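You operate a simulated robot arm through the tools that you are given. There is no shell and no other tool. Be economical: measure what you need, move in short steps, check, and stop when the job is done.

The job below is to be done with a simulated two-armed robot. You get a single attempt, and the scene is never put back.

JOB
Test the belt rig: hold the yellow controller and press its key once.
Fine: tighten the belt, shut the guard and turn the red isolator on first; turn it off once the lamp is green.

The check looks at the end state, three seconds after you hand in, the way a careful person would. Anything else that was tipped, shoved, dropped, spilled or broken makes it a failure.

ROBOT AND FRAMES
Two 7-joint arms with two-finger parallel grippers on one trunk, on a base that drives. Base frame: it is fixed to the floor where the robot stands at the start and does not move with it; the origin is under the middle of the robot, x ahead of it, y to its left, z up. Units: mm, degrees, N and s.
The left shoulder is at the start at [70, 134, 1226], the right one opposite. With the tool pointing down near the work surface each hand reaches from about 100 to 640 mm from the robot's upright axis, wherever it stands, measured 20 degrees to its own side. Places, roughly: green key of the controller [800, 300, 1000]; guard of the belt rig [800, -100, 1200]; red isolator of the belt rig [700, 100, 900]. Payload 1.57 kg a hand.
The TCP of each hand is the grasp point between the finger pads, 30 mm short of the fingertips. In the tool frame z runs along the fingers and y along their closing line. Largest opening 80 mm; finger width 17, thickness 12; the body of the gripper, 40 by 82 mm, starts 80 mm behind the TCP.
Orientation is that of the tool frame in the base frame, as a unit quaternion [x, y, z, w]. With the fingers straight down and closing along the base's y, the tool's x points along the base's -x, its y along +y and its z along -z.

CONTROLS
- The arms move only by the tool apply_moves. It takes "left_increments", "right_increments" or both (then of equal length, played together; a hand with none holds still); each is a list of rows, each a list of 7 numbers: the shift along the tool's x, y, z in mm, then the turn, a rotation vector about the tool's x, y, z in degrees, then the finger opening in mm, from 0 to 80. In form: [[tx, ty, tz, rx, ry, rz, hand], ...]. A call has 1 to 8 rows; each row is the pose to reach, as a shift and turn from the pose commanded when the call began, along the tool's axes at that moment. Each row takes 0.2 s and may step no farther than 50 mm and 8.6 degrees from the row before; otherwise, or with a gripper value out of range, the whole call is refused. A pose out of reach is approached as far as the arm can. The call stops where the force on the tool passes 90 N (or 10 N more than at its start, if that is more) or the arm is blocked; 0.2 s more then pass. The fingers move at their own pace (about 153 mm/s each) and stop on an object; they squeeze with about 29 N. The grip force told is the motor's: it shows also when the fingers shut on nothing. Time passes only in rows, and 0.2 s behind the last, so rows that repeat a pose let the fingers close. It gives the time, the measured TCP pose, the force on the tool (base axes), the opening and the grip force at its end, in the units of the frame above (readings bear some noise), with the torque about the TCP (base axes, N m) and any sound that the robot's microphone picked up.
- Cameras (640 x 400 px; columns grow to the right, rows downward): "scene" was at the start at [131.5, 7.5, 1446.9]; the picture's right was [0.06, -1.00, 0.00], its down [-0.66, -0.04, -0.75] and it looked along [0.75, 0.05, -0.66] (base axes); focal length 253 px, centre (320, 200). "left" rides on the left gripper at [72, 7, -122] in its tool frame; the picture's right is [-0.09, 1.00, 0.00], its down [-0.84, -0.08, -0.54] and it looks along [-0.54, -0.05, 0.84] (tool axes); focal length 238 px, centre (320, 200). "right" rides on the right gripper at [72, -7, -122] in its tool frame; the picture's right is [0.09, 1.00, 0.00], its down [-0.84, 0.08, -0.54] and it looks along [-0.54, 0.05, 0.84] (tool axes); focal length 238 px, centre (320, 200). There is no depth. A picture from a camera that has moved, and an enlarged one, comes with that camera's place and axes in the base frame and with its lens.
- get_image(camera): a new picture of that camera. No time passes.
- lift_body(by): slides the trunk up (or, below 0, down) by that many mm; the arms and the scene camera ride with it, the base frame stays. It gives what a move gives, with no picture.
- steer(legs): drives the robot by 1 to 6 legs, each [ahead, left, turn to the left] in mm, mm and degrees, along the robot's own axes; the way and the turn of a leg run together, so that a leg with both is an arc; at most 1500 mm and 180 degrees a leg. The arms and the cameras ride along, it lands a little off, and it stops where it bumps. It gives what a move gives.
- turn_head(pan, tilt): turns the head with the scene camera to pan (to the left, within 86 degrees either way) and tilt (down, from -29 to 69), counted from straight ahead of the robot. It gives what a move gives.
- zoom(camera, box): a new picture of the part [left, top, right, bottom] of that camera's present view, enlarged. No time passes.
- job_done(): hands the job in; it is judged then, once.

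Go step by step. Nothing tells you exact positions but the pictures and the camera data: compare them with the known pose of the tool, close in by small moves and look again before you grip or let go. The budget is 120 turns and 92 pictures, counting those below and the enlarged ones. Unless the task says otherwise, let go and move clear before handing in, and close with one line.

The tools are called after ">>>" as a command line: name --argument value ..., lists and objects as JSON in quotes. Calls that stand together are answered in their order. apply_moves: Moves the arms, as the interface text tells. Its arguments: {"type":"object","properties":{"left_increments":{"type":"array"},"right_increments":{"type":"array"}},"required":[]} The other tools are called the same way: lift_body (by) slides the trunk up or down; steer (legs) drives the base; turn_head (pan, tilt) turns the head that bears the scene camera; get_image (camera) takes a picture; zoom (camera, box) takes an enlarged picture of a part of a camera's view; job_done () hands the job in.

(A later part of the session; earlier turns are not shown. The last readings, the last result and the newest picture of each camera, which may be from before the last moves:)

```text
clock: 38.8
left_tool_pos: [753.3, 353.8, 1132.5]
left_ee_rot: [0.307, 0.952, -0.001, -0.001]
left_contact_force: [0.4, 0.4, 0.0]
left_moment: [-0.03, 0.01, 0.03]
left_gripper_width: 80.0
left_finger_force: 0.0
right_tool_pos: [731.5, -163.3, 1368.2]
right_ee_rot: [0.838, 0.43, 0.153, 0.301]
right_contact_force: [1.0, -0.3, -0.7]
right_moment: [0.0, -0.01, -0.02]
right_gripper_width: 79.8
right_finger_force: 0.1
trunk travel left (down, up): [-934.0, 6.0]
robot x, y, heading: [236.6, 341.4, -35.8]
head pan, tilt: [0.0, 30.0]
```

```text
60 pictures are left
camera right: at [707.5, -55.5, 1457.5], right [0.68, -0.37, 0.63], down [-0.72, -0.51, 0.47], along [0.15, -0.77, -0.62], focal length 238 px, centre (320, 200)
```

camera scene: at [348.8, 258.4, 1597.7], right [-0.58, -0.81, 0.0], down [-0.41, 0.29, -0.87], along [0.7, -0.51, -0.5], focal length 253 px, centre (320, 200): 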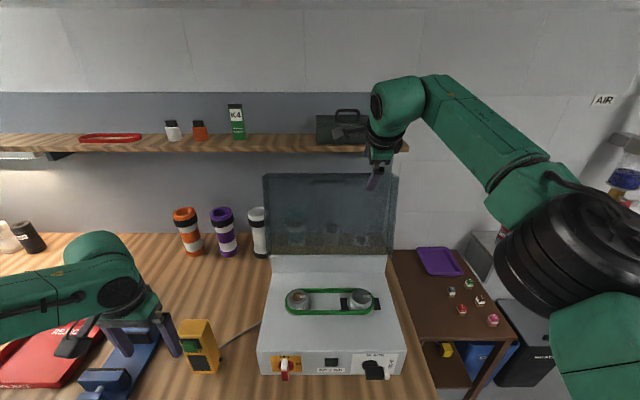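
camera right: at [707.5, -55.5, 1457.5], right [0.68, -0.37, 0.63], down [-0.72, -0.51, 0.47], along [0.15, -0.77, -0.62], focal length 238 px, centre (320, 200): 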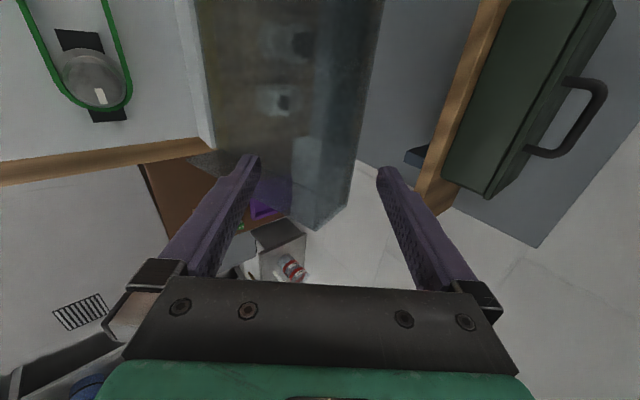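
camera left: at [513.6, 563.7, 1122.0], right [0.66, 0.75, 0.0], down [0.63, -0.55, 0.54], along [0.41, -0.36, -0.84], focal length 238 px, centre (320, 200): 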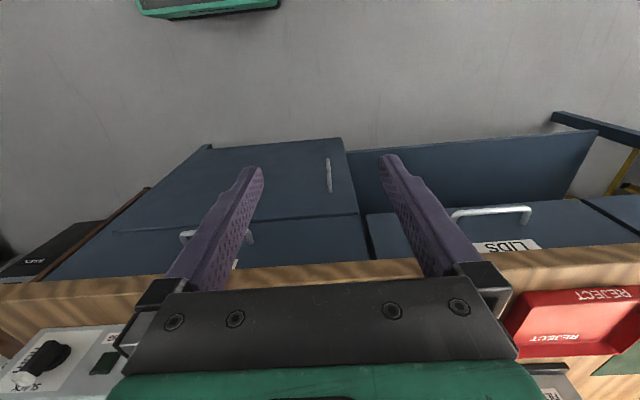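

The geometry matches the wrist view well. Advancing 75 mm so that the fingers straddle the lip.

>>> apply_moves --right_increments '[[0, 0, 20, 0, 0, 0, 80], [0, 2, 40, 0, 0, 0, 80], [0, 4, 60, 0, 0, 0, 80], [0, 6, 75, 0, 0, 0, 80]]'

>>> get_image --camera "right"

```text
clock: 39.8
left_tool_pos: [751.9, 349.8, 1134.6]
left_ee_rot: [0.306, 0.952, 0.0, 0.0]
left_contact_force: [-0.3, 0.2, -0.8]
left_moment: [0.04, 0.02, 0.0]
left_gripper_width: 80.1
left_finger_force: 0.1
right_tool_pos: [753.7, -182.9, 1321.1]
right_ee_rot: [0.836, 0.427, 0.156, 0.307]
right_contact_force: [0.1, 0.5, -0.1]
right_moment: [0.02, 0.0, 0.0]
right_gripper_width: 79.9
right_finger_force: 0.0
right hand out of reach, approached as far as the arm can: row 2, 3, 4
trunk travel left (down, up): [-934.0, 6.0]
robot x, y, heading: [235.0, 339.3, -35.6]
head pan, tilt: [0.0, 30.0]
```

```text
59 pictures are left
camera right: at [728.7, -74.7, 1408.9], right [0.67, -0.37, 0.64], down [-0.73, -0.51, 0.46], along [0.15, -0.78, -0.61], focal length 238 px, centre (320, 200)
```

right: 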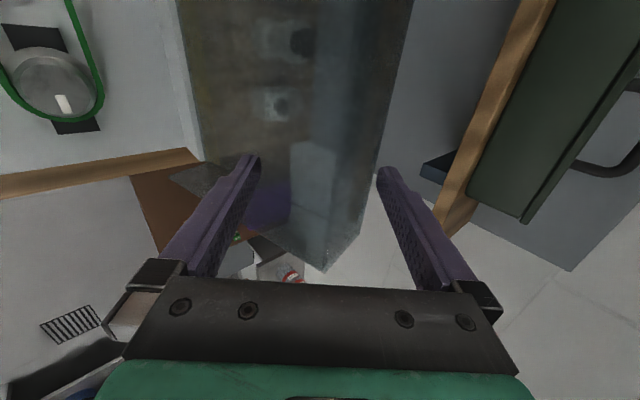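

The arm is at full reach; I'll use the base for the last 30 mm and the trunk for 20 mm down.

>>> steer --legs '[[30, 0, 0]]'

>>> lift_body --by -20

>>> get_image --camera "right"

```text
clock: 40.6
left_tool_pos: [769.9, 338.7, 1136.2]
left_ee_rot: [0.307, 0.952, -0.001, 0.002]
left_contact_force: [-0.1, 0.2, 0.7]
left_moment: [-0.05, -0.07, -0.01]
left_gripper_width: 80.3
left_finger_force: 0.1
right_tool_pos: [771.6, -194.7, 1324.7]
right_ee_rot: [0.835, 0.426, 0.158, 0.309]
right_contact_force: [-0.6, 0.0, 1.0]
right_moment: [-0.02, 0.0, -0.02]
right_gripper_width: 80.4
right_finger_force: 0.0
trunk travel left (down, up): [-934.0, 6.0]
robot x, y, heading: [258.7, 320.1, -35.5]
head pan, tilt: [0.0, 30.0]
```

```text
clock: 41.3
left_tool_pos: [772.9, 334.5, 1114.0]
left_ee_rot: [0.307, 0.952, 0.0, 0.002]
left_contact_force: [-0.4, 0.0, -0.8]
left_moment: [-0.04, -0.04, 0.0]
left_gripper_width: 80.1
left_finger_force: 0.1
right_tool_pos: [776.6, -197.1, 1302.6]
right_ee_rot: [0.836, 0.427, 0.158, 0.307]
right_contact_force: [0.3, 0.0, 0.1]
right_moment: [-0.02, -0.01, -0.01]
right_gripper_width: 80.1
right_finger_force: 0.0
trunk travel left (down, up): [-914.0, 26.0]
robot x, y, heading: [259.6, 319.8, -35.7]
head pan, tilt: [0.0, 30.0]
```

```text
58 pictures are left
camera right: at [750.8, -90.0, 1391.1], right [0.67, -0.37, 0.65], down [-0.73, -0.51, 0.46], along [0.16, -0.78, -0.61], focal length 238 px, centre (320, 200)
```

right: 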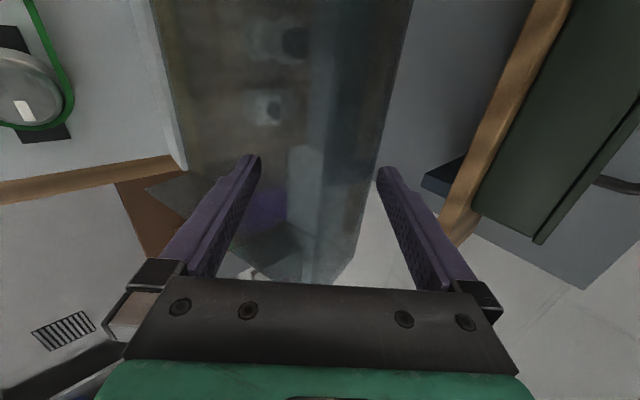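

The cage is around the lip. Now slowly pulling the lid forward to about vertical.

>>> apply_moves --right_increments '[[0, -13, -10, 0, 0, 0, 80], [0, -26, -20, 0, 0, 0, 80], [0, -40, -31, 0, 0, 0, 80], [0, -53, -41, 0, 0, 0, 80]]'

>>> get_image --camera "right"

>>> get_image --camera "scene"

```text
clock: 42.3
left_tool_pos: [767.9, 339.6, 1117.7]
left_ee_rot: [0.307, 0.952, -0.001, 0.004]
left_contact_force: [-0.3, 0.2, 0.0]
left_moment: [0.0, -0.04, -0.03]
left_gripper_width: 80.2
left_finger_force: 0.0
right_tool_pos: [716.7, -154.1, 1308.5]
right_ee_rot: [0.834, 0.425, 0.163, 0.314]
right_contact_force: [-3.0, -1.0, 35.8]
right_moment: [-1.05, -1.36, 0.08]
right_gripper_width: 80.2
right_finger_force: 0.0
trunk travel left (down, up): [-914.0, 26.0]
robot x, y, heading: [260.2, 322.4, -35.9]
head pan, tilt: [0.0, 30.0]
```

```text
57 pictures are left
camera right: at [689.8, -46.1, 1395.0], right [0.66, -0.37, 0.66], down [-0.74, -0.5, 0.45], along [0.17, -0.78, -0.6], focal length 238 px, centre (320, 200)
```

right: 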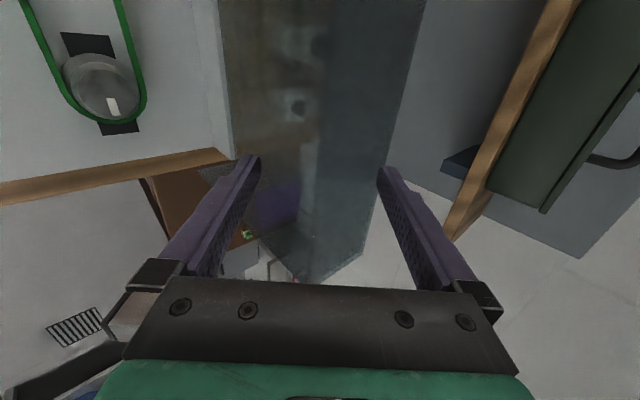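

```text
56 pictures are left
camera scene: at [361.2, 246.7, 1579.2], right [-0.58, -0.81, 0.0], down [-0.4, 0.29, -0.87], along [0.71, -0.51, -0.49], focal length 253 px, centre (320, 200)
```

scene: 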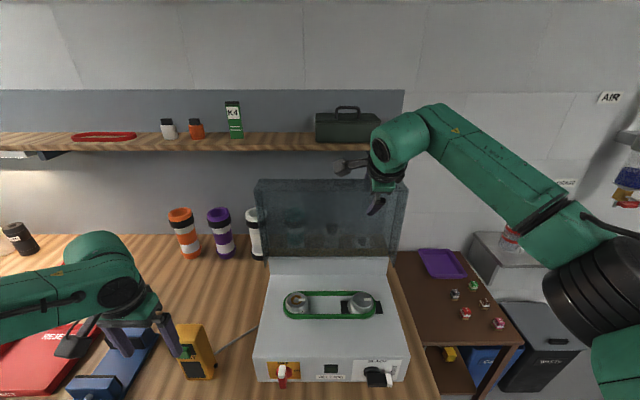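

The lid follows and is near vertical; the finger presses down on its corner a bit (36 N), so I'll continue with a higher arc.

>>> apply_moves --right_increments '[[0, 1, -12, 0, 0, 0, 80], [0, -12, -22, 0, 0, 0, 80], [0, -25, -31, 0, 0, 0, 80], [0, -40, -41, 0, 0, 0, 80]]'

>>> get_image --camera "right"

```text
clock: 43.3
left_tool_pos: [773.7, 335.0, 1114.1]
left_ee_rot: [0.306, 0.952, -0.001, 0.0]
left_contact_force: [-0.4, -0.2, -0.3]
left_moment: [0.0, -0.01, 0.0]
left_gripper_width: 79.9
left_finger_force: 0.1
right_tool_pos: [676.6, -125.6, 1302.4]
right_ee_rot: [0.836, 0.427, 0.156, 0.306]
right_contact_force: [-0.4, 0.6, 3.5]
right_moment: [-0.11, -0.13, 0.04]
right_gripper_width: 80.1
right_finger_force: 0.1
trunk travel left (down, up): [-914.0, 26.0]
robot x, y, heading: [257.9, 321.4, -35.5]
head pan, tilt: [0.0, 30.0]
```

```text
55 pictures are left
camera right: at [651.5, -18.2, 1390.9], right [0.67, -0.37, 0.64], down [-0.73, -0.51, 0.46], along [0.15, -0.78, -0.61], focal length 238 px, centre (320, 200)
```

right: 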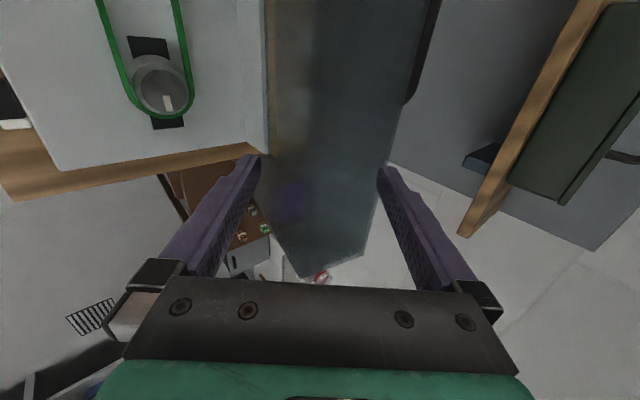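

Force is low and the lid follows between the fingers. Continuing down the arc.

>>> apply_moves --right_increments '[[0, -13, -4, 0, 0, 0, 80], [0, -26, -8, 0, 0, 0, 80], [0, -45, -12, 0, 0, 0, 80], [0, -65, -16, 0, 0, 0, 80], [0, -85, -17, 0, 0, 0, 80], [0, -105, -18, 0, 0, 0, 80]]'

>>> get_image --camera "right"

```text
clock: 44.7
left_tool_pos: [768.9, 338.1, 1117.0]
left_ee_rot: [0.306, 0.952, -0.001, 0.003]
left_contact_force: [0.1, -0.5, -0.1]
left_moment: [-0.01, 0.01, 0.02]
left_gripper_width: 79.9
left_finger_force: 0.1
right_tool_pos: [596.2, -67.9, 1252.9]
right_ee_rot: [0.835, 0.425, 0.159, 0.31]
right_contact_force: [-11.9, 6.3, 15.6]
right_moment: [-0.5, -0.65, -0.07]
right_gripper_width: 79.2
right_finger_force: 0.1
trunk travel left (down, up): [-914.0, 26.0]
robot x, y, heading: [257.5, 320.9, -35.9]
head pan, tilt: [0.0, 30.0]
```

```text
54 pictures are left
camera right: at [570.3, 39.8, 1341.3], right [0.66, -0.37, 0.65], down [-0.73, -0.51, 0.46], along [0.16, -0.78, -0.61], focal length 238 px, centre (320, 200)
```

right: 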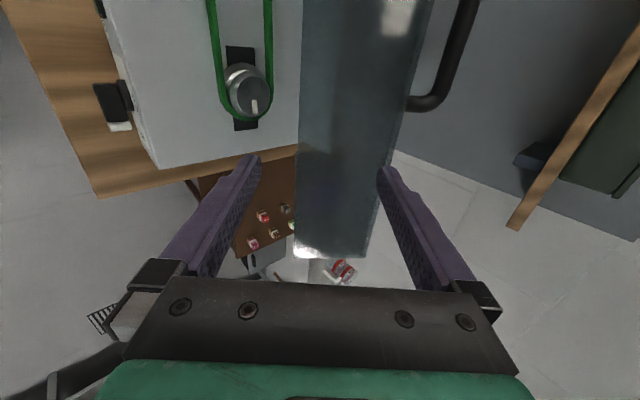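

Lid at about 37° forward. Continuing to about 60°.

>>> apply_moves --right_increments '[[0, -22, -2, 0, 0, 0, 80], [0, -44, 3, 0, 0, 0, 80], [0, -66, 12, 0, 0, 0, 80], [0, -88, 22, 0, 0, 0, 80]]'

>>> get_image --camera "right"

>>> get_image --camera "scene"

```text
clock: 45.7
left_tool_pos: [762.7, 342.0, 1119.1]
left_ee_rot: [0.307, 0.952, -0.003, 0.007]
left_contact_force: [0.4, 0.1, -0.4]
left_moment: [0.01, -0.02, -0.01]
left_gripper_width: 80.0
left_finger_force: 0.0
right_tool_pos: [545.7, -31.7, 1181.4]
right_ee_rot: [0.834, 0.427, 0.161, 0.311]
right_contact_force: [-32.1, 18.4, 21.0]
right_moment: [-0.71, -0.99, -0.23]
right_gripper_width: 66.8
right_finger_force: 0.1
trunk travel left (down, up): [-914.0, 26.0]
robot x, y, heading: [260.0, 320.7, -35.7]
head pan, tilt: [0.0, 30.0]
```

```text
53 pictures are left
camera right: at [519.9, 75.8, 1269.9], right [0.66, -0.37, 0.65], down [-0.73, -0.51, 0.46], along [0.16, -0.78, -0.6], focal length 238 px, centre (320, 200)
```

right: 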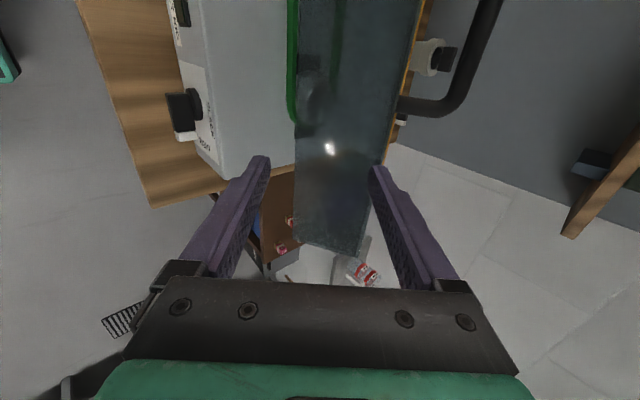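

```text
52 pictures are left
camera scene: at [352.4, 251.4, 1579.9], right [-0.58, -0.81, 0.0], down [-0.4, 0.29, -0.87], along [0.71, -0.51, -0.49], focal length 253 px, centre (320, 200)
```

scene: 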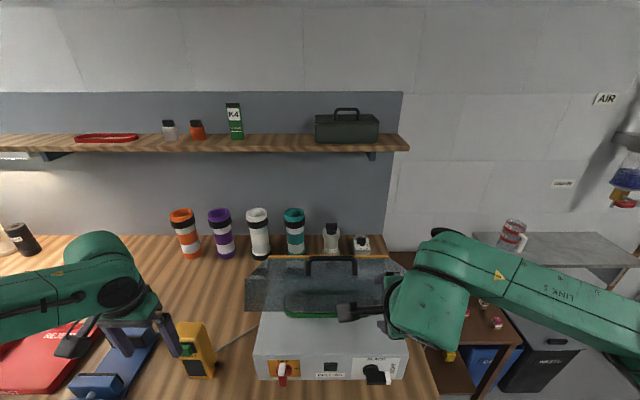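

The lid is at ~60°, but the fingers are being pressed together (66.8 mm) with ~40 N along the lid. I'll look closely before going on.

>>> zoom --camera "right" --box '[200, 100, 480, 300]'

>>> zoom --camera "scene" --box '[230, 230, 450, 390]'

```text
2.00 times, centred on (340, 200) of right
camera zoom: at [519.9, 75.8, 1269.9], right [0.66, -0.37, 0.65], down [-0.73, -0.51, 0.46], along [0.16, -0.78, -0.6], focal length 477 px, centre (280, 200)
```

zoom: 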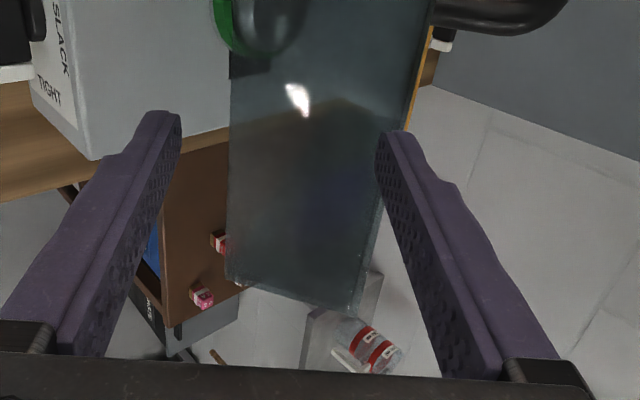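

```text
2.50 times, centred on (340, 310) of scene
camera zoom: at [352.4, 251.4, 1579.9], right [-0.58, -0.81, 0.0], down [-0.4, 0.29, -0.87], along [0.71, -0.51, -0.49], focal length 633 px, centre (270, -75)
```

zoom: 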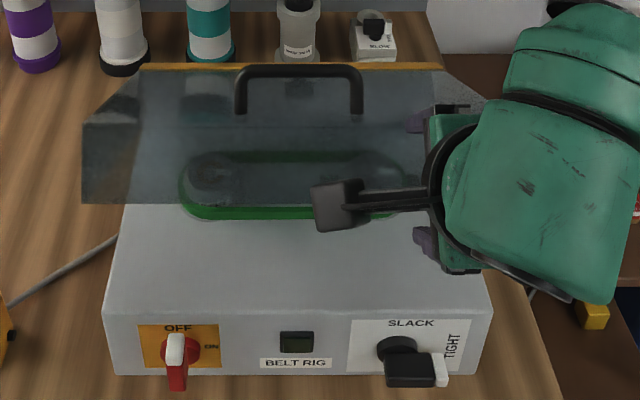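

The fingertip now butts against the lid's front corner; the lid seems to be held by hinge friction, since it never fell onto the lower finger. I'll back off 25 mm away from the lid and see if it holds.

>>> apply_moves --right_increments '[[0, -3, -8, 0, 0, 0, 80], [0, -6, -16, 0, 0, 0, 80], [0, -9, -24, 0, 0, 0, 80]]'

>>> get_image --camera "scene"

```text
clock: 46.5
left_tool_pos: [777.6, 333.6, 1113.2]
left_ee_rot: [0.306, 0.952, 0.0, -0.001]
left_contact_force: [0.4, 0.6, 0.9]
left_moment: [0.02, 0.03, -0.02]
left_gripper_width: 80.0
left_finger_force: 0.1
right_tool_pos: [543.3, -28.1, 1186.9]
right_ee_rot: [0.837, 0.426, 0.157, 0.306]
right_contact_force: [0.2, 0.8, -0.3]
right_moment: [0.02, 0.02, -0.01]
right_gripper_width: 80.0
right_finger_force: 0.1
trunk travel left (down, up): [-914.0, 26.0]
robot x, y, heading: [259.0, 320.0, -35.7]
head pan, tilt: [0.0, 30.0]
```

```text
49 pictures are left
camera scene: at [372.8, 238.3, 1577.5], right [-0.58, -0.81, 0.0], down [-0.41, 0.29, -0.87], along [0.7, -0.51, -0.5], focal length 253 px, centre (320, 200)
```

scene: 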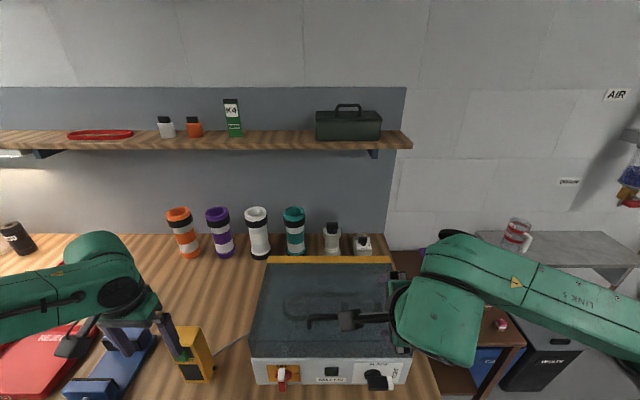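

The lid has swung shut by itself. I'll lift the hand clear, drive back and inspect.

>>> apply_moves --right_increments '[[0, 15, -35, 0, 0, 0, 80], [0, 30, -70, 0, 0, 0, 80]]'

>>> steer --legs '[[-210, 0, 0]]'

>>> get_image --camera "scene"

>>> zoom --camera "scene" --box '[240, 200, 420, 340]'

```text
clock: 47.1
left_tool_pos: [773.5, 335.5, 1113.0]
left_ee_rot: [0.306, 0.952, 0.0, -0.001]
left_contact_force: [0.0, -0.7, 0.0]
left_moment: [-0.02, 0.02, 0.02]
left_gripper_width: 80.0
left_finger_force: 0.0
right_tool_pos: [523.8, -13.8, 1261.1]
right_ee_rot: [0.837, 0.426, 0.157, 0.306]
right_contact_force: [0.6, 0.1, 0.3]
right_moment: [0.0, 0.03, -0.01]
right_gripper_width: 80.0
right_finger_force: 0.0
trunk travel left (down, up): [-914.0, 26.0]
robot x, y, heading: [260.4, 322.6, -35.6]
head pan, tilt: [0.0, 30.0]
```

```text
clock: 48.8
left_tool_pos: [607.8, 454.2, 1112.3]
left_ee_rot: [0.307, 0.952, 0.001, -0.002]
left_contact_force: [0.2, 0.3, 0.0]
left_moment: [0.02, 0.0, -0.01]
left_gripper_width: 80.0
left_finger_force: 0.1
right_tool_pos: [357.8, 105.2, 1259.3]
right_ee_rot: [0.837, 0.426, 0.156, 0.304]
right_contact_force: [-0.5, -0.4, -0.3]
right_moment: [-0.01, 0.0, 0.0]
right_gripper_width: 80.2
right_finger_force: 0.1
trunk travel left (down, up): [-914.0, 26.0]
robot x, y, heading: [89.2, 443.8, -36.1]
head pan, tilt: [0.0, 30.0]
```

```text
48 pictures are left
camera scene: at [204.8, 358.8, 1577.3], right [-0.58, -0.81, 0.0], down [-0.41, 0.29, -0.86], along [0.7, -0.51, -0.5], focal length 253 px, centre (320, 200)
```

scene: 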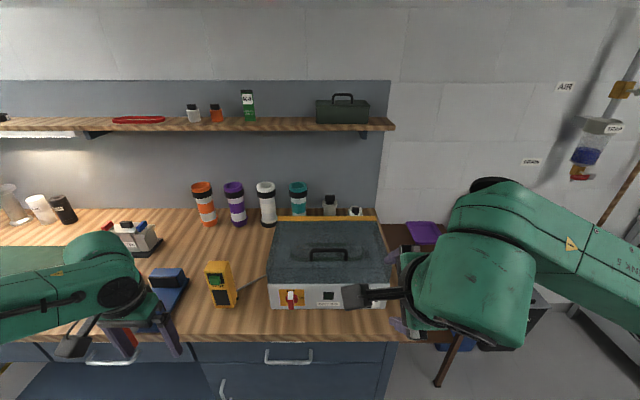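

```text
2.86 times, centred on (330, 270) of scene
camera zoom: at [204.8, 358.8, 1577.3], right [-0.58, -0.81, 0.0], down [-0.41, 0.29, -0.86], along [0.7, -0.51, -0.5], focal length 724 px, centre (291, 0)
```

zoom: 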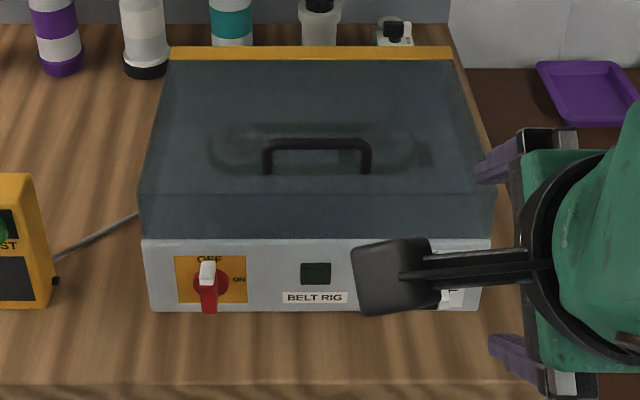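

The guard is shut and nothing else is disturbed. Now I'll raise the left hand out of the way, lower the trunk, and bring the right hand back to level, roll zero.

>>> apply_moves --left_increments '[[0, 0, -40, 0, 0, 0, 80], [0, 0, -80, 0, 0, 0, 80], [0, 0, -120, 0, 0, 0, 80], [0, 0, -160, 0, 0, 0, 80], [0, 0, -200, 0, 0, 0, 80], [0, 0, -240, 0, 0, 0, 80]]' --right_increments '[[0, 0, 0, -8.3, 0, 0, 80], [0, 0, 0, -16.6, 0, 0, 80], [0, 0, 0, -25, 0, 0, 80], [0, 0, 0, -33.3, 0, 0, 80], [0, 0, 0, -41.6, 0, 0, 80], [0, 0, 0, -50, 0, 0, 80]]'

>>> lift_body --by -330

>>> apply_moves --right_increments '[[0, 0, 0, 0, 0, -8.5, 80], [0, 0, 0, 0, 0, -17, 80], [0, 0, 0, 0, 0, -25.5, 80], [0, 0, 0, 0, 0, -34, 80], [0, 0, 0, 0, 0, -42.5, 80], [0, 0, 0, 0, 0, -51, 80], [0, 0, 0, 0, 0, -59.5, 80], [0, 0, 0, 0, 0, -68, 80]]'

>>> apply_moves --right_increments '[[0, 0, 0, 0, 0, -8.5, 80], [0, 0, 0, 0, 0, -17, 80], [0, 0, 0, 0, 0, -22, 80]]'

>>> get_image --camera "scene"

```text
clock: 50.1
left_tool_pos: [603.7, 456.5, 1353.1]
left_ee_rot: [0.307, 0.952, 0.0, 0.0]
left_contact_force: [0.0, -0.1, 0.0]
left_moment: [-0.02, -0.05, 0.0]
left_gripper_width: 80.1
left_finger_force: 0.0
right_tool_pos: [353.0, 107.3, 1261.1]
right_ee_rot: [0.784, 0.398, 0.216, 0.424]
right_contact_force: [-0.8, -0.1, -0.3]
right_moment: [0.0, 0.0, 0.0]
right_gripper_width: 79.8
right_finger_force: 0.0
right hand out of reach, approached as far as the arm can: row 3, 4, 5, 6
trunk travel left (down, up): [-914.0, 26.0]
robot x, y, heading: [87.5, 442.5, -35.8]
head pan, tilt: [0.0, 30.0]
```

```text
clock: 53.4
left_tool_pos: [604.5, 456.1, 1023.0]
left_ee_rot: [0.307, 0.952, 0.0, -0.001]
left_contact_force: [-0.5, -0.5, 0.5]
left_moment: [0.02, 0.0, -0.03]
left_gripper_width: 80.1
left_finger_force: 0.1
right_tool_pos: [353.7, 106.5, 930.2]
right_ee_rot: [0.784, 0.398, 0.217, 0.424]
right_contact_force: [-0.2, -0.6, -1.0]
right_moment: [0.0, 0.03, -0.04]
right_gripper_width: 79.9
right_finger_force: 0.0
trunk travel left (down, up): [-584.0, 356.0]
robot x, y, heading: [90.3, 436.5, -35.6]
head pan, tilt: [0.0, 30.0]
```

```text
clock: 55.2
left_tool_pos: [605.2, 457.3, 1022.4]
left_ee_rot: [0.307, 0.952, 0.0, 0.001]
left_contact_force: [-0.1, 0.5, -0.8]
left_moment: [0.01, 0.01, -0.01]
left_gripper_width: 80.1
left_finger_force: 0.0
right_tool_pos: [354.2, 107.1, 931.0]
right_ee_rot: [0.427, 0.769, -0.059, 0.472]
right_contact_force: [-0.1, 0.3, -1.0]
right_moment: [0.01, 0.04, -0.02]
right_gripper_width: 80.2
right_finger_force: 0.1
trunk travel left (down, up): [-584.0, 356.0]
robot x, y, heading: [89.0, 439.3, -36.0]
head pan, tilt: [0.0, 30.0]
```

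```text
clock: 56.0
left_tool_pos: [605.3, 455.5, 1021.8]
left_ee_rot: [0.306, 0.952, 0.0, 0.0]
left_contact_force: [0.3, 0.3, 0.4]
left_moment: [-0.03, -0.01, -0.05]
left_gripper_width: 79.8
left_finger_force: 0.0
right_tool_pos: [352.6, 106.9, 930.4]
right_ee_rot: [0.271, 0.836, -0.147, 0.453]
right_contact_force: [0.3, -0.2, -0.4]
right_moment: [0.02, -0.01, 0.01]
right_gripper_width: 80.0
right_finger_force: 0.0
trunk travel left (down, up): [-584.0, 356.0]
robot x, y, heading: [90.1, 441.8, -36.0]
head pan, tilt: [0.0, 30.0]
```

```text
46 pictures are left
camera scene: at [200.5, 361.9, 1247.9], right [-0.58, -0.81, 0.0], down [-0.41, 0.29, -0.87], along [0.7, -0.51, -0.5], focal length 253 px, centre (320, 200)
```

scene: 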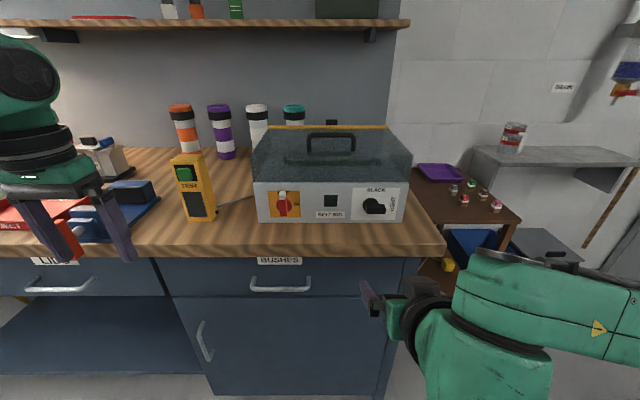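

Right hand is pitched 33° down still (needs more extension). I'll drive 205 mm left so that it faces the isolator, then extend and level it.

>>> steer --legs '[[0, 205, 0]]'

>>> apply_moves --right_increments '[[-12, 0, 20, 0, -6.6, 0, 80], [-24, 0, 40, 0, -13.2, 0, 80], [-36, 0, 60, 0, -19.8, 0, 80], [-46, 0, 75, 0, -26.4, 0, 80], [-56, 0, 88, 0, -33, 0, 80]]'

>>> get_image --camera "right"

>>> get_image --camera "scene"

```text
clock: 57.6
left_tool_pos: [724.0, 624.2, 1021.5]
left_ee_rot: [0.306, 0.952, 0.0, 0.0]
left_contact_force: [-0.3, 0.2, 0.2]
left_moment: [-0.03, 0.0, 0.02]
left_gripper_width: 79.9
left_finger_force: 0.0
right_tool_pos: [473.6, 274.4, 930.4]
right_ee_rot: [0.272, 0.836, -0.147, 0.453]
right_contact_force: [0.1, 0.9, -0.4]
right_moment: [0.0, 0.0, -0.04]
right_gripper_width: 79.8
right_finger_force: 0.0
trunk travel left (down, up): [-584.0, 356.0]
robot x, y, heading: [206.7, 611.9, -36.0]
head pan, tilt: [0.0, 30.0]
```

```text
clock: 58.8
left_tool_pos: [726.5, 626.5, 1021.3]
left_ee_rot: [0.306, 0.952, -0.002, -0.001]
left_contact_force: [0.5, 0.2, 0.2]
left_moment: [0.0, 0.01, 0.01]
left_gripper_width: 80.1
left_finger_force: 0.1
right_tool_pos: [561.5, 243.9, 913.6]
right_ee_rot: [0.221, 0.708, -0.186, 0.645]
right_contact_force: [-0.1, 0.0, -0.6]
right_moment: [0.01, 0.01, 0.02]
right_gripper_width: 79.8
right_finger_force: 0.0
right hand out of reach, approached as far as the arm can: row 4, 5
trunk travel left (down, up): [-584.0, 356.0]
robot x, y, heading: [212.8, 608.1, -35.4]
head pan, tilt: [0.0, 30.0]
```

```text
45 pictures are left
camera right: at [452.3, 310.7, 853.4], right [0.55, 0.84, -0.07], down [-0.35, 0.3, 0.89], along [0.76, -0.46, 0.45], focal length 238 px, centre (320, 200)
```

right: 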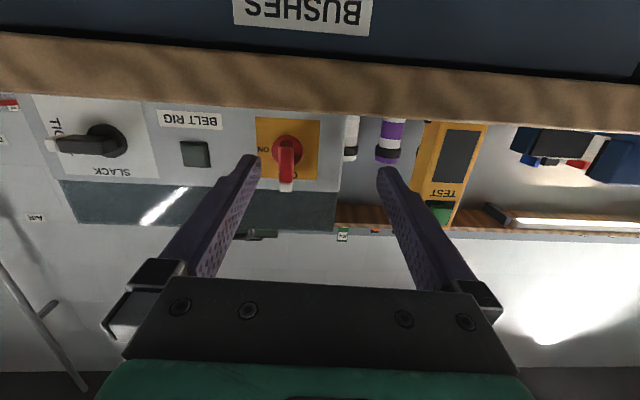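

```text
44 pictures are left
camera scene: at [322.6, 531.1, 1247.8], right [-0.58, -0.81, 0.0], down [-0.41, 0.29, -0.87], along [0.7, -0.51, -0.5], focal length 253 px, centre (320, 200)
```

scene: 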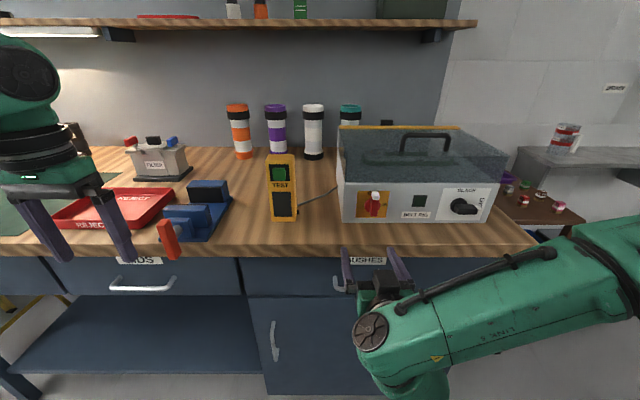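

The isolator's axis lies at t≈495, z≈929; the hand is 31 mm left of that. Shifting the base right 31 mm and levelling the hand.

>>> steer --legs '[[0, -31, 0]]'

>>> apply_moves --right_increments '[[-10, -1, 20, 1.0, -2.8, -0.6, 80], [-20, -2, 38, 2.0, -5.7, -1.2, 80]]'

>>> get_image --camera "right"

```text
clock: 59.7
left_tool_pos: [706.9, 600.3, 1022.0]
left_ee_rot: [0.306, 0.952, 0.0, -0.001]
left_contact_force: [0.5, -0.8, -0.2]
left_moment: [-0.03, -0.02, 0.03]
left_gripper_width: 79.7
left_finger_force: 0.1
right_tool_pos: [542.1, 217.9, 912.8]
right_ee_rot: [0.223, 0.708, -0.186, 0.644]
right_contact_force: [1.2, -0.6, -0.6]
right_moment: [0.0, -0.01, -0.01]
right_gripper_width: 79.9
right_finger_force: 0.1
trunk travel left (down, up): [-584.0, 356.0]
robot x, y, heading: [192.4, 585.3, -35.8]
head pan, tilt: [0.0, 30.0]
```

```text
clock: 60.3
left_tool_pos: [706.9, 598.3, 1022.3]
left_ee_rot: [0.306, 0.952, 0.0, -0.001]
left_contact_force: [-0.2, 0.0, 0.3]
left_moment: [0.02, 0.02, -0.01]
left_gripper_width: 80.2
left_finger_force: 0.0
right_tool_pos: [573.8, 191.0, 928.2]
right_ee_rot: [0.218, 0.674, -0.215, 0.673]
right_contact_force: [0.0, -0.4, -0.7]
right_moment: [-0.02, 0.01, 0.02]
right_gripper_width: 79.8
right_finger_force: 0.1
trunk travel left (down, up): [-584.0, 356.0]
robot x, y, heading: [187.9, 581.6, -35.6]
head pan, tilt: [0.0, 30.0]
```

```text
43 pictures are left
camera right: at [471.6, 258.7, 856.9], right [0.58, 0.81, -0.09], down [-0.4, 0.38, 0.84], along [0.71, -0.45, 0.54], focal length 238 px, centre (320, 200)
```

right: 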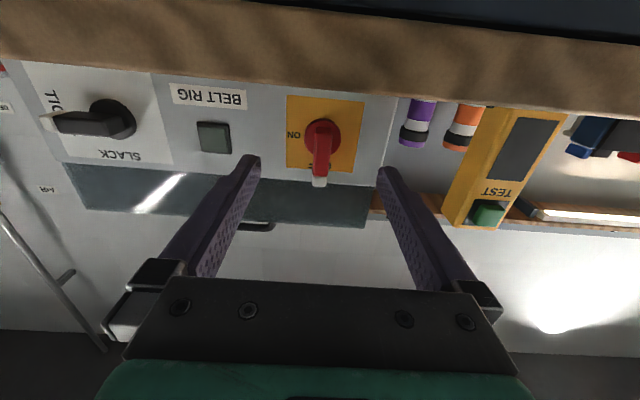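

The isolator sits right on the tool axis. Advancing as with the knob: arm 58 mm, base 16 mm.

>>> apply_moves --right_increments '[[0, 0, 20, 0, 0, 0, 80], [0, 0, 40, 0, 0, 0, 80], [0, 0, 57, 0, 0, 0, 80]]'

>>> steer --legs '[[16, 0, 0]]'

>>> get_image --camera "right"

```text
clock: 61.1
left_tool_pos: [706.6, 598.9, 1022.5]
left_ee_rot: [0.305, 0.952, 0.001, -0.001]
left_contact_force: [0.4, 0.2, 0.5]
left_moment: [0.04, 0.01, -0.01]
left_gripper_width: 80.0
left_finger_force: 0.1
right_tool_pos: [620.3, 159.1, 928.5]
right_ee_rot: [0.218, 0.673, -0.216, 0.672]
right_contact_force: [-0.6, 0.1, -0.1]
right_moment: [-0.03, 0.0, -0.03]
right_gripper_width: 80.1
right_finger_force: 0.1
trunk travel left (down, up): [-584.0, 356.0]
robot x, y, heading: [198.6, 582.3, -35.8]
head pan, tilt: [0.0, 30.0]
```

```text
clock: 61.8
left_tool_pos: [718.7, 590.6, 1023.1]
left_ee_rot: [0.306, 0.952, 0.0, 0.001]
left_contact_force: [0.1, 0.6, 0.4]
left_moment: [-0.02, -0.01, 0.02]
left_gripper_width: 80.1
left_finger_force: 0.1
right_tool_pos: [631.3, 151.0, 930.1]
right_ee_rot: [0.217, 0.673, -0.215, 0.673]
right_contact_force: [-0.9, 0.4, 0.2]
right_moment: [0.03, 0.02, -0.03]
right_gripper_width: 79.9
right_finger_force: 0.0
trunk travel left (down, up): [-584.0, 356.0]
robot x, y, heading: [205.1, 573.1, -35.9]
head pan, tilt: [0.0, 30.0]
```

```text
42 pictures are left
camera right: at [529.8, 217.4, 857.8], right [0.58, 0.81, -0.09], down [-0.4, 0.38, 0.84], along [0.71, -0.45, 0.54], focal length 238 px, centre (320, 200)
```

right: 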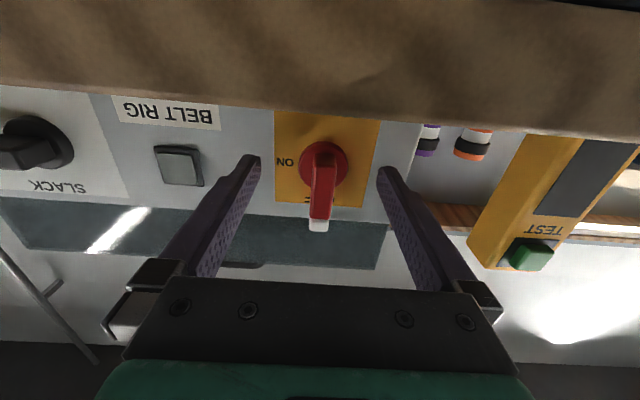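

Centred on the red bar. Gripping and turning clockwise to ON.

>>> apply_moves --right_increments '[[0, 0, 0, 0, 0, 0, 0], [0, 0, 0, 0, 0, 0, 0], [0, 0, 0, 0, 0, 0, 0], [0, 0, 0, 0, 0, 8, 0], [0, 0, 0, 0, 0, 16, 0], [0, 0, 0, 0, 0, 24, 0]]'

>>> apply_moves --right_increments '[[0, 0, 0, 0, 0, 8.3, 0], [0, 0, 0, 0, 0, 16.6, 0], [0, 0, 0, 0, 0, 25, 0], [0, 0, 0, 0, 0, 33, 0], [0, 0, 0, 0, 0, 41, 0], [0, 0, 0, 0, 0, 49, 0], [0, 0, 0, 0, 0, 57.5, 0], [0, 0, 0, 0, 0, 66, 0]]'

>>> zoom --camera "scene" --box '[240, 130, 500, 290]'

```text
clock: 63.2
left_tool_pos: [723.3, 592.4, 1021.0]
left_ee_rot: [0.307, 0.952, -0.002, -0.001]
left_contact_force: [0.8, 0.5, 0.2]
left_moment: [-0.01, 0.0, 0.0]
left_gripper_width: 80.1
left_finger_force: 0.1
right_tool_pos: [636.6, 154.5, 928.1]
right_ee_rot: [0.351, 0.615, -0.07, 0.702]
right_contact_force: [14.2, 11.8, -0.6]
right_moment: [-0.32, -0.29, 0.04]
right_gripper_width: 15.6
right_finger_force: 31.8
trunk travel left (down, up): [-584.0, 356.0]
robot x, y, heading: [203.7, 577.2, -35.5]
head pan, tilt: [0.0, 30.0]
```

```text
clock: 65.0
left_tool_pos: [722.0, 594.5, 1021.6]
left_ee_rot: [0.306, 0.952, -0.002, 0.0]
left_contact_force: [-0.9, -0.2, -0.5]
left_moment: [-0.02, 0.02, 0.0]
left_gripper_width: 79.9
left_finger_force: 0.1
right_tool_pos: [636.6, 156.5, 935.0]
right_ee_rot: [0.624, 0.322, 0.326, 0.633]
right_contact_force: [21.9, 9.8, 26.3]
right_moment: [-0.17, 0.0, 0.31]
right_gripper_width: 15.8
right_finger_force: 31.5
trunk travel left (down, up): [-584.0, 356.0]
robot x, y, heading: [203.3, 575.5, -35.5]
head pan, tilt: [0.0, 30.0]
```

```text
2.46 times, centred on (370, 210) of scene
camera zoom: at [317.4, 500.6, 1248.3], right [-0.58, -0.81, 0.01], down [-0.41, 0.29, -0.87], along [0.7, -0.51, -0.5], focal length 624 px, centre (197, 175)
```

zoom: 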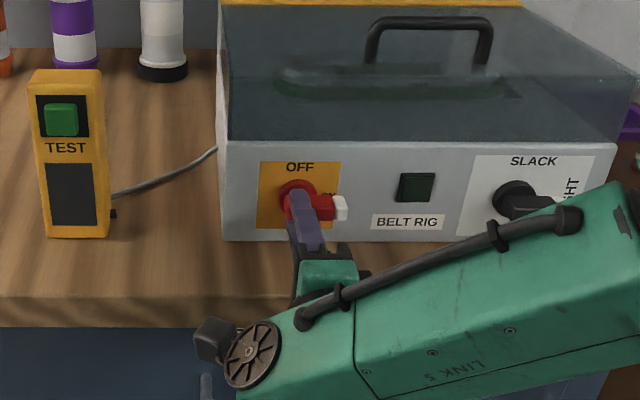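

The isolator is ON. I'll release it with a small opening, back out 85 mm, close the fingers and raise the hand to key height.

>>> apply_moves --right_increments '[[0, 0, 0, 0, 0, 0, 36], [0, 0, 0, 0, 0, 0, 36], [0, 0, -20, 0, 0, 0, 36], [0, 0, -40, 0, 0, 0, 36], [0, 0, -65, 0, 0, 0, 36], [0, 0, -85, 0, 0, 0, 20], [0, 40, -85, 0, 0, 0, 0], [0, 85, -85, 0, 0, 0, 0]]'

>>> steer --legs '[[0, 60, 0]]'

>>> get_image --camera "scene"

>>> get_image --camera "right"

```text
clock: 66.8
left_tool_pos: [718.5, 589.9, 1022.4]
left_ee_rot: [0.305, 0.952, 0.0, 0.001]
left_contact_force: [-0.2, -0.5, -0.4]
left_moment: [-0.01, -0.03, -0.03]
left_gripper_width: 80.0
left_finger_force: 0.0
right_tool_pos: [563.6, 199.6, 1012.6]
right_ee_rot: [0.63, 0.324, 0.324, 0.628]
right_contact_force: [-1.0, -0.5, -0.7]
right_moment: [-0.03, 0.04, 0.01]
right_gripper_width: 0.0
right_finger_force: 20.8
trunk travel left (down, up): [-584.0, 356.0]
robot x, y, heading: [204.4, 574.1, -35.8]
head pan, tilt: [0.0, 30.0]
```

```text
clock: 67.8
left_tool_pos: [753.0, 638.1, 1022.4]
left_ee_rot: [0.306, 0.952, 0.0, 0.0]
left_contact_force: [-0.3, 0.7, -0.5]
left_moment: [0.0, 0.01, 0.02]
left_gripper_width: 80.3
left_finger_force: 0.0
right_tool_pos: [598.6, 246.8, 1012.6]
right_ee_rot: [0.629, 0.323, 0.324, 0.628]
right_contact_force: [-0.2, 0.0, -0.5]
right_moment: [-0.03, 0.01, 0.0]
right_gripper_width: 0.2
right_finger_force: 20.9
trunk travel left (down, up): [-584.0, 356.0]
robot x, y, heading: [242.1, 623.8, -35.6]
head pan, tilt: [0.0, 30.0]
```

```text
40 pictures are left
camera scene: at [349.5, 542.2, 1247.9], right [-0.58, -0.81, 0.0], down [-0.41, 0.29, -0.87], along [0.7, -0.51, -0.5], focal length 253 px, centre (320, 200)
```

scene: 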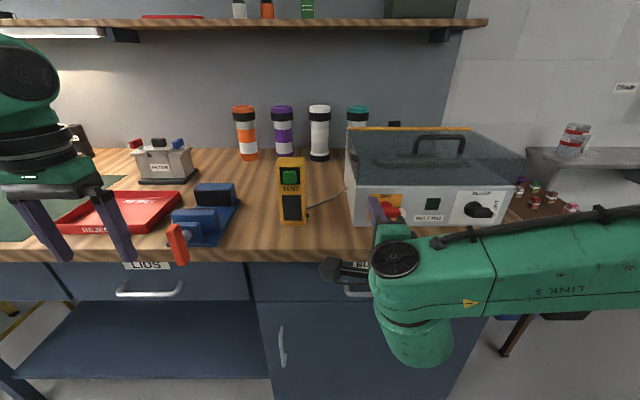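

```text
39 pictures are left
camera right: at [542.2, 376.9, 1007.0], right [0.05, 0.07, 1.0], down [-0.93, -0.37, 0.08], along [0.37, -0.93, 0.05], focal length 238 px, centre (320, 200)
```

right: 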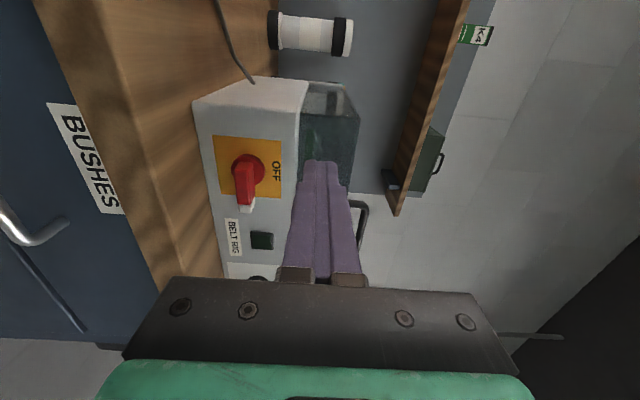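

Isolator confirmed ON. Now I'll measure the controller precisely from here.

>>> zoom --camera "scene" --box '[230, 140, 370, 240]'

```text
4.00 times, centred on (300, 190) of scene
camera zoom: at [349.5, 542.2, 1247.9], right [-0.58, -0.81, 0.0], down [-0.41, 0.29, -0.87], along [0.7, -0.51, -0.5], focal length 1013 px, centre (400, 240)
```

zoom: 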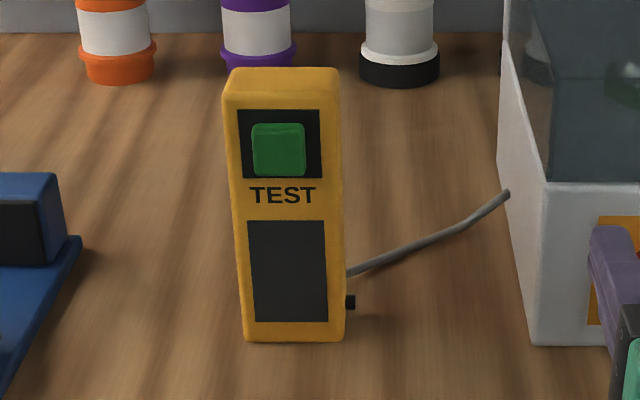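

Controller measured: t 678–737, n 468–516, top z 1043, key centre (n≈458, t≈709, z≈1020). Moving the right fist in front of the key and the left hand up and over toward the controller.

>>> apply_moves --right_increments '[[40, 2, 0, 0, 0, 0, 0], [80, 4, 0, 0, 0, 0, 0], [120, 6, 0, 0, 0, 0, 0], [158, 8, 0, 0, 0, 0, 0]]' --left_increments '[[0, 0, -30, 0, 0, 0, 80], [0, 0, -60, 0, 0, 0, 80], [0, 0, -90, 0, 0, 0, 80], [0, 0, -120, 0, 0, 0, 80]]'

>>> apply_moves --left_increments '[[-25, -35, 0, 0, 0, 0, 80], [-50, -70, 0, 0, 0, 0, 80], [-75, -105, 0, 0, 0, 0, 80], [-100, -140, 0, 0, 0, 0, 80], [-120, -175, 0, 0, 0, 0, 80], [-135, -210, 0, 0, 0, 0, 80], [-150, -249, 0, 0, 0, 0, 80]]'

>>> get_image --camera "scene"

>>> get_image --camera "left"

```text
clock: 68.8
left_tool_pos: [754.8, 637.8, 1142.3]
left_ee_rot: [0.307, 0.952, 0.0, 0.0]
left_contact_force: [-0.4, 0.4, -1.1]
left_moment: [0.0, -0.01, 0.01]
left_gripper_width: 80.0
left_finger_force: 0.1
right_tool_pos: [690.8, 375.3, 1020.9]
right_ee_rot: [0.63, 0.323, 0.323, 0.628]
right_contact_force: [-0.8, 1.0, -0.5]
right_moment: [0.04, 0.0, -0.01]
right_gripper_width: 0.0
right_finger_force: 21.0
trunk travel left (down, up): [-584.0, 356.0]
robot x, y, heading: [239.3, 623.9, -35.6]
head pan, tilt: [0.0, 30.0]
```

```text
clock: 70.4
left_tool_pos: [700.3, 481.0, 1075.1]
left_ee_rot: [0.306, 0.952, 0.0, 0.0]
left_contact_force: [0.2, 0.5, 0.5]
left_moment: [-0.01, -0.01, 0.02]
left_gripper_width: 79.8
left_finger_force: 0.1
left hand out of reach, approached as far as the arm can: row 1, 2, 3, 4, 5, 6, 7
right_tool_pos: [691.5, 374.1, 1021.7]
right_ee_rot: [0.63, 0.322, 0.324, 0.628]
right_contact_force: [0.2, 0.0, 1.4]
right_moment: [0.0, 0.01, 0.01]
right_gripper_width: 0.0
right_finger_force: 21.1
trunk travel left (down, up): [-584.0, 356.0]
robot x, y, heading: [238.7, 621.8, -35.6]
head pan, tilt: [0.0, 30.0]
```

```text
37 pictures are left
camera scene: at [349.9, 542.3, 1247.9], right [-0.58, -0.81, 0.0], down [-0.41, 0.29, -0.87], along [0.7, -0.51, -0.5], focal length 253 px, centre (320, 200)
```

scene: 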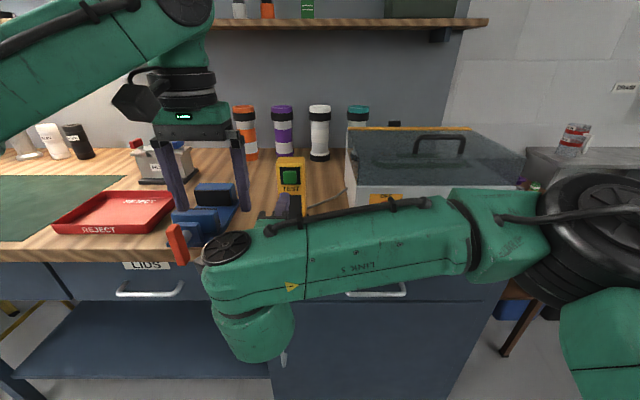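

```text
36 pictures are left
camera left: at [646.0, 527.5, 1197.7], right [0.65, 0.76, 0.0], down [0.64, -0.55, 0.54], along [0.41, -0.36, -0.84], focal length 238 px, centre (320, 200)
```

left: 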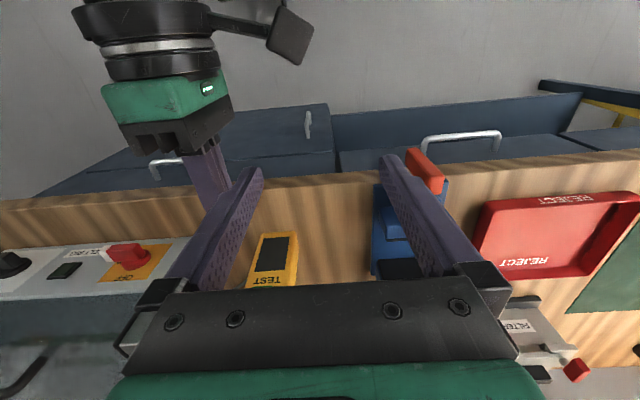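

The left hand needs more height, so I'll raise the trunk 170 mm, and pitch the right fist 30° down while pulling it back, so both can work at the controller.

>>> lift_body --by 170

>>> apply_moves --right_increments '[[0, -20, -15, 7.5, 0, 0, 0], [0, -40, -30, 15, 0, 0, 0], [0, -65, -45, 22.5, 0, 0, 0], [0, -90, -60, 30, 0, 0, 0]]'

>>> apply_moves --left_increments '[[-20, -22, 10, 0, 0, 0, 80], [-40, -44, 20, 0, 0, 0, 80], [-60, -66, 30, 0, 0, 0, 80], [-80, -90, 40, 0, 0, 0, 80]]'

>>> get_image --camera "scene"

```text
clock: 72.3
left_tool_pos: [701.6, 481.8, 1245.6]
left_ee_rot: [0.306, 0.952, 0.0, 0.0]
left_contact_force: [-0.1, 0.3, -0.7]
left_moment: [0.03, -0.02, -0.01]
left_gripper_width: 80.0
left_finger_force: 0.1
right_tool_pos: [691.3, 374.4, 1190.9]
right_ee_rot: [0.63, 0.323, 0.324, 0.628]
right_contact_force: [0.6, -0.4, 0.7]
right_moment: [0.0, -0.01, 0.02]
right_gripper_width: 0.2
right_finger_force: 21.5
trunk travel left (down, up): [-754.0, 186.0]
robot x, y, heading: [237.2, 623.5, -35.4]
head pan, tilt: [0.0, 30.0]
```

```text
clock: 73.3
left_tool_pos: [699.7, 481.3, 1245.7]
left_ee_rot: [0.305, 0.952, 0.0, 0.0]
left_contact_force: [-0.2, 0.4, -0.4]
left_moment: [-0.01, 0.05, 0.02]
left_gripper_width: 79.9
left_finger_force: 0.1
right_tool_pos: [642.1, 410.0, 1100.6]
right_ee_rot: [0.772, 0.396, 0.227, 0.443]
right_contact_force: [0.2, -0.6, 0.4]
right_moment: [-0.03, 0.0, -0.03]
right_gripper_width: 0.0
right_finger_force: 21.5
trunk travel left (down, up): [-754.0, 186.0]
robot x, y, heading: [239.1, 622.5, -35.4]
head pan, tilt: [0.0, 30.0]
```

```text
clock: 74.3
left_tool_pos: [699.9, 457.0, 1199.7]
left_ee_rot: [0.307, 0.952, 0.0, -0.001]
left_contact_force: [-0.6, -0.1, -0.8]
left_moment: [0.0, 0.01, -0.02]
left_gripper_width: 79.9
left_finger_force: 0.0
left hand out of reach, approached as far as the arm can: row 1, 2, 3, 4
right_tool_pos: [643.1, 410.4, 1100.2]
right_ee_rot: [0.771, 0.396, 0.229, 0.443]
right_contact_force: [-0.3, 0.5, 0.4]
right_moment: [0.0, -0.02, 0.01]
right_gripper_width: 0.0
right_finger_force: 21.6
trunk travel left (down, up): [-754.0, 186.0]
robot x, y, heading: [237.1, 620.7, -35.9]
head pan, tilt: [0.0, 30.0]
```

```text
35 pictures are left
camera scene: at [350.3, 542.4, 1417.8], right [-0.58, -0.81, 0.0], down [-0.41, 0.29, -0.87], along [0.7, -0.51, -0.5], focal length 253 px, centre (320, 200)
```

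scene: 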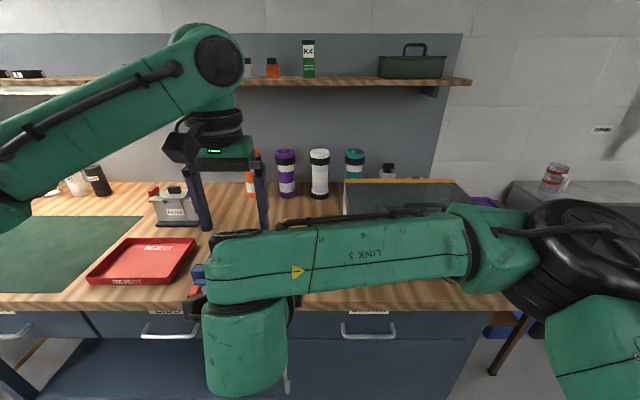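

Reach improves lower and closer, so I'll drive the base 120 mm forward and 40 mm right, keeping both hands above or in front of the controller.

>>> steer --legs '[[120, -40, 0]]'

>>> apply_moves --left_increments '[[-5, -5, 20, 0, 0, 0, 80], [-25, -15, 40, 0, 0, 0, 80], [-50, -25, 60, 0, 0, 0, 80], [-70, -31, 70, 0, 0, 0, 80]]'

>>> get_image --camera "left"

>>> get_image --camera "scene"

```text
clock: 75.6
left_tool_pos: [773.1, 356.6, 1201.6]
left_ee_rot: [0.306, 0.952, -0.001, 0.001]
left_contact_force: [-0.5, 0.5, 0.0]
left_moment: [0.0, -0.01, -0.03]
left_gripper_width: 80.0
left_finger_force: 0.0
right_tool_pos: [715.4, 309.9, 1102.2]
right_ee_rot: [0.77, 0.396, 0.229, 0.445]
right_contact_force: [-0.8, 0.2, 0.1]
right_moment: [-0.01, -0.03, 0.04]
right_gripper_width: 0.0
right_finger_force: 21.2
trunk travel left (down, up): [-754.0, 186.0]
robot x, y, heading: [316.4, 520.0, -35.6]
head pan, tilt: [0.0, 30.0]
```

```text
clock: 76.6
left_tool_pos: [794.2, 333.1, 1125.2]
left_ee_rot: [0.306, 0.952, -0.002, 0.002]
left_contact_force: [-1.0, 0.9, -0.3]
left_moment: [-0.01, -0.01, 0.02]
left_gripper_width: 80.1
left_finger_force: 0.0
left hand out of reach, approached as far as the arm can: row 2, 3, 4
right_tool_pos: [717.1, 307.2, 1100.9]
right_ee_rot: [0.771, 0.396, 0.23, 0.443]
right_contact_force: [0.0, 0.0, -1.0]
right_moment: [0.01, 0.05, 0.0]
right_gripper_width: 0.0
right_finger_force: 21.6
trunk travel left (down, up): [-754.0, 186.0]
robot x, y, heading: [315.8, 517.7, -35.7]
head pan, tilt: [0.0, 30.0]
```

```text
34 pictures are left
camera left: at [741.5, 380.4, 1248.6], right [0.65, 0.76, 0.0], down [0.63, -0.55, 0.54], along [0.41, -0.36, -0.84], focal length 238 px, centre (320, 200)
```

left: 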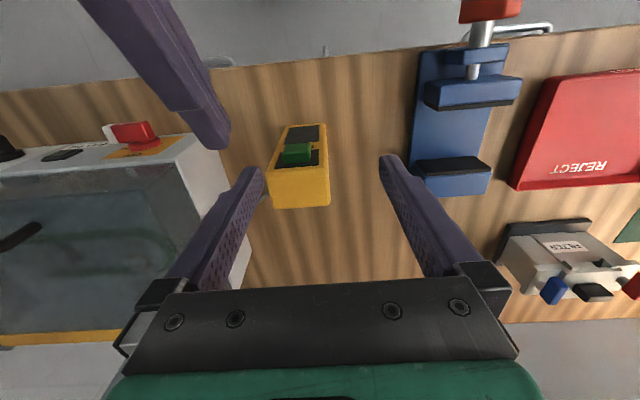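

```text
33 pictures are left
camera scene: at [423.8, 440.5, 1418.0], right [-0.58, -0.81, 0.0], down [-0.41, 0.29, -0.87], along [0.7, -0.5, -0.5], focal length 253 px, centre (320, 200)
```

scene: 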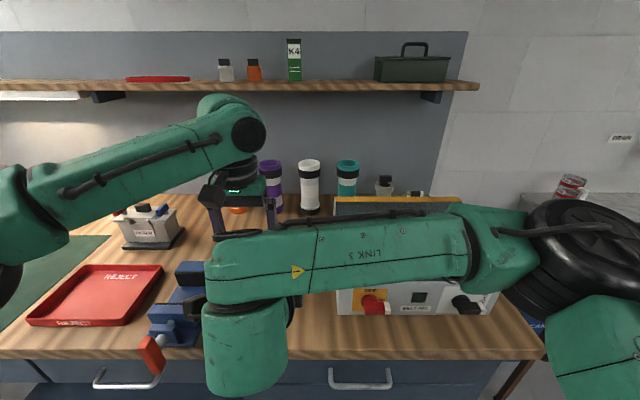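

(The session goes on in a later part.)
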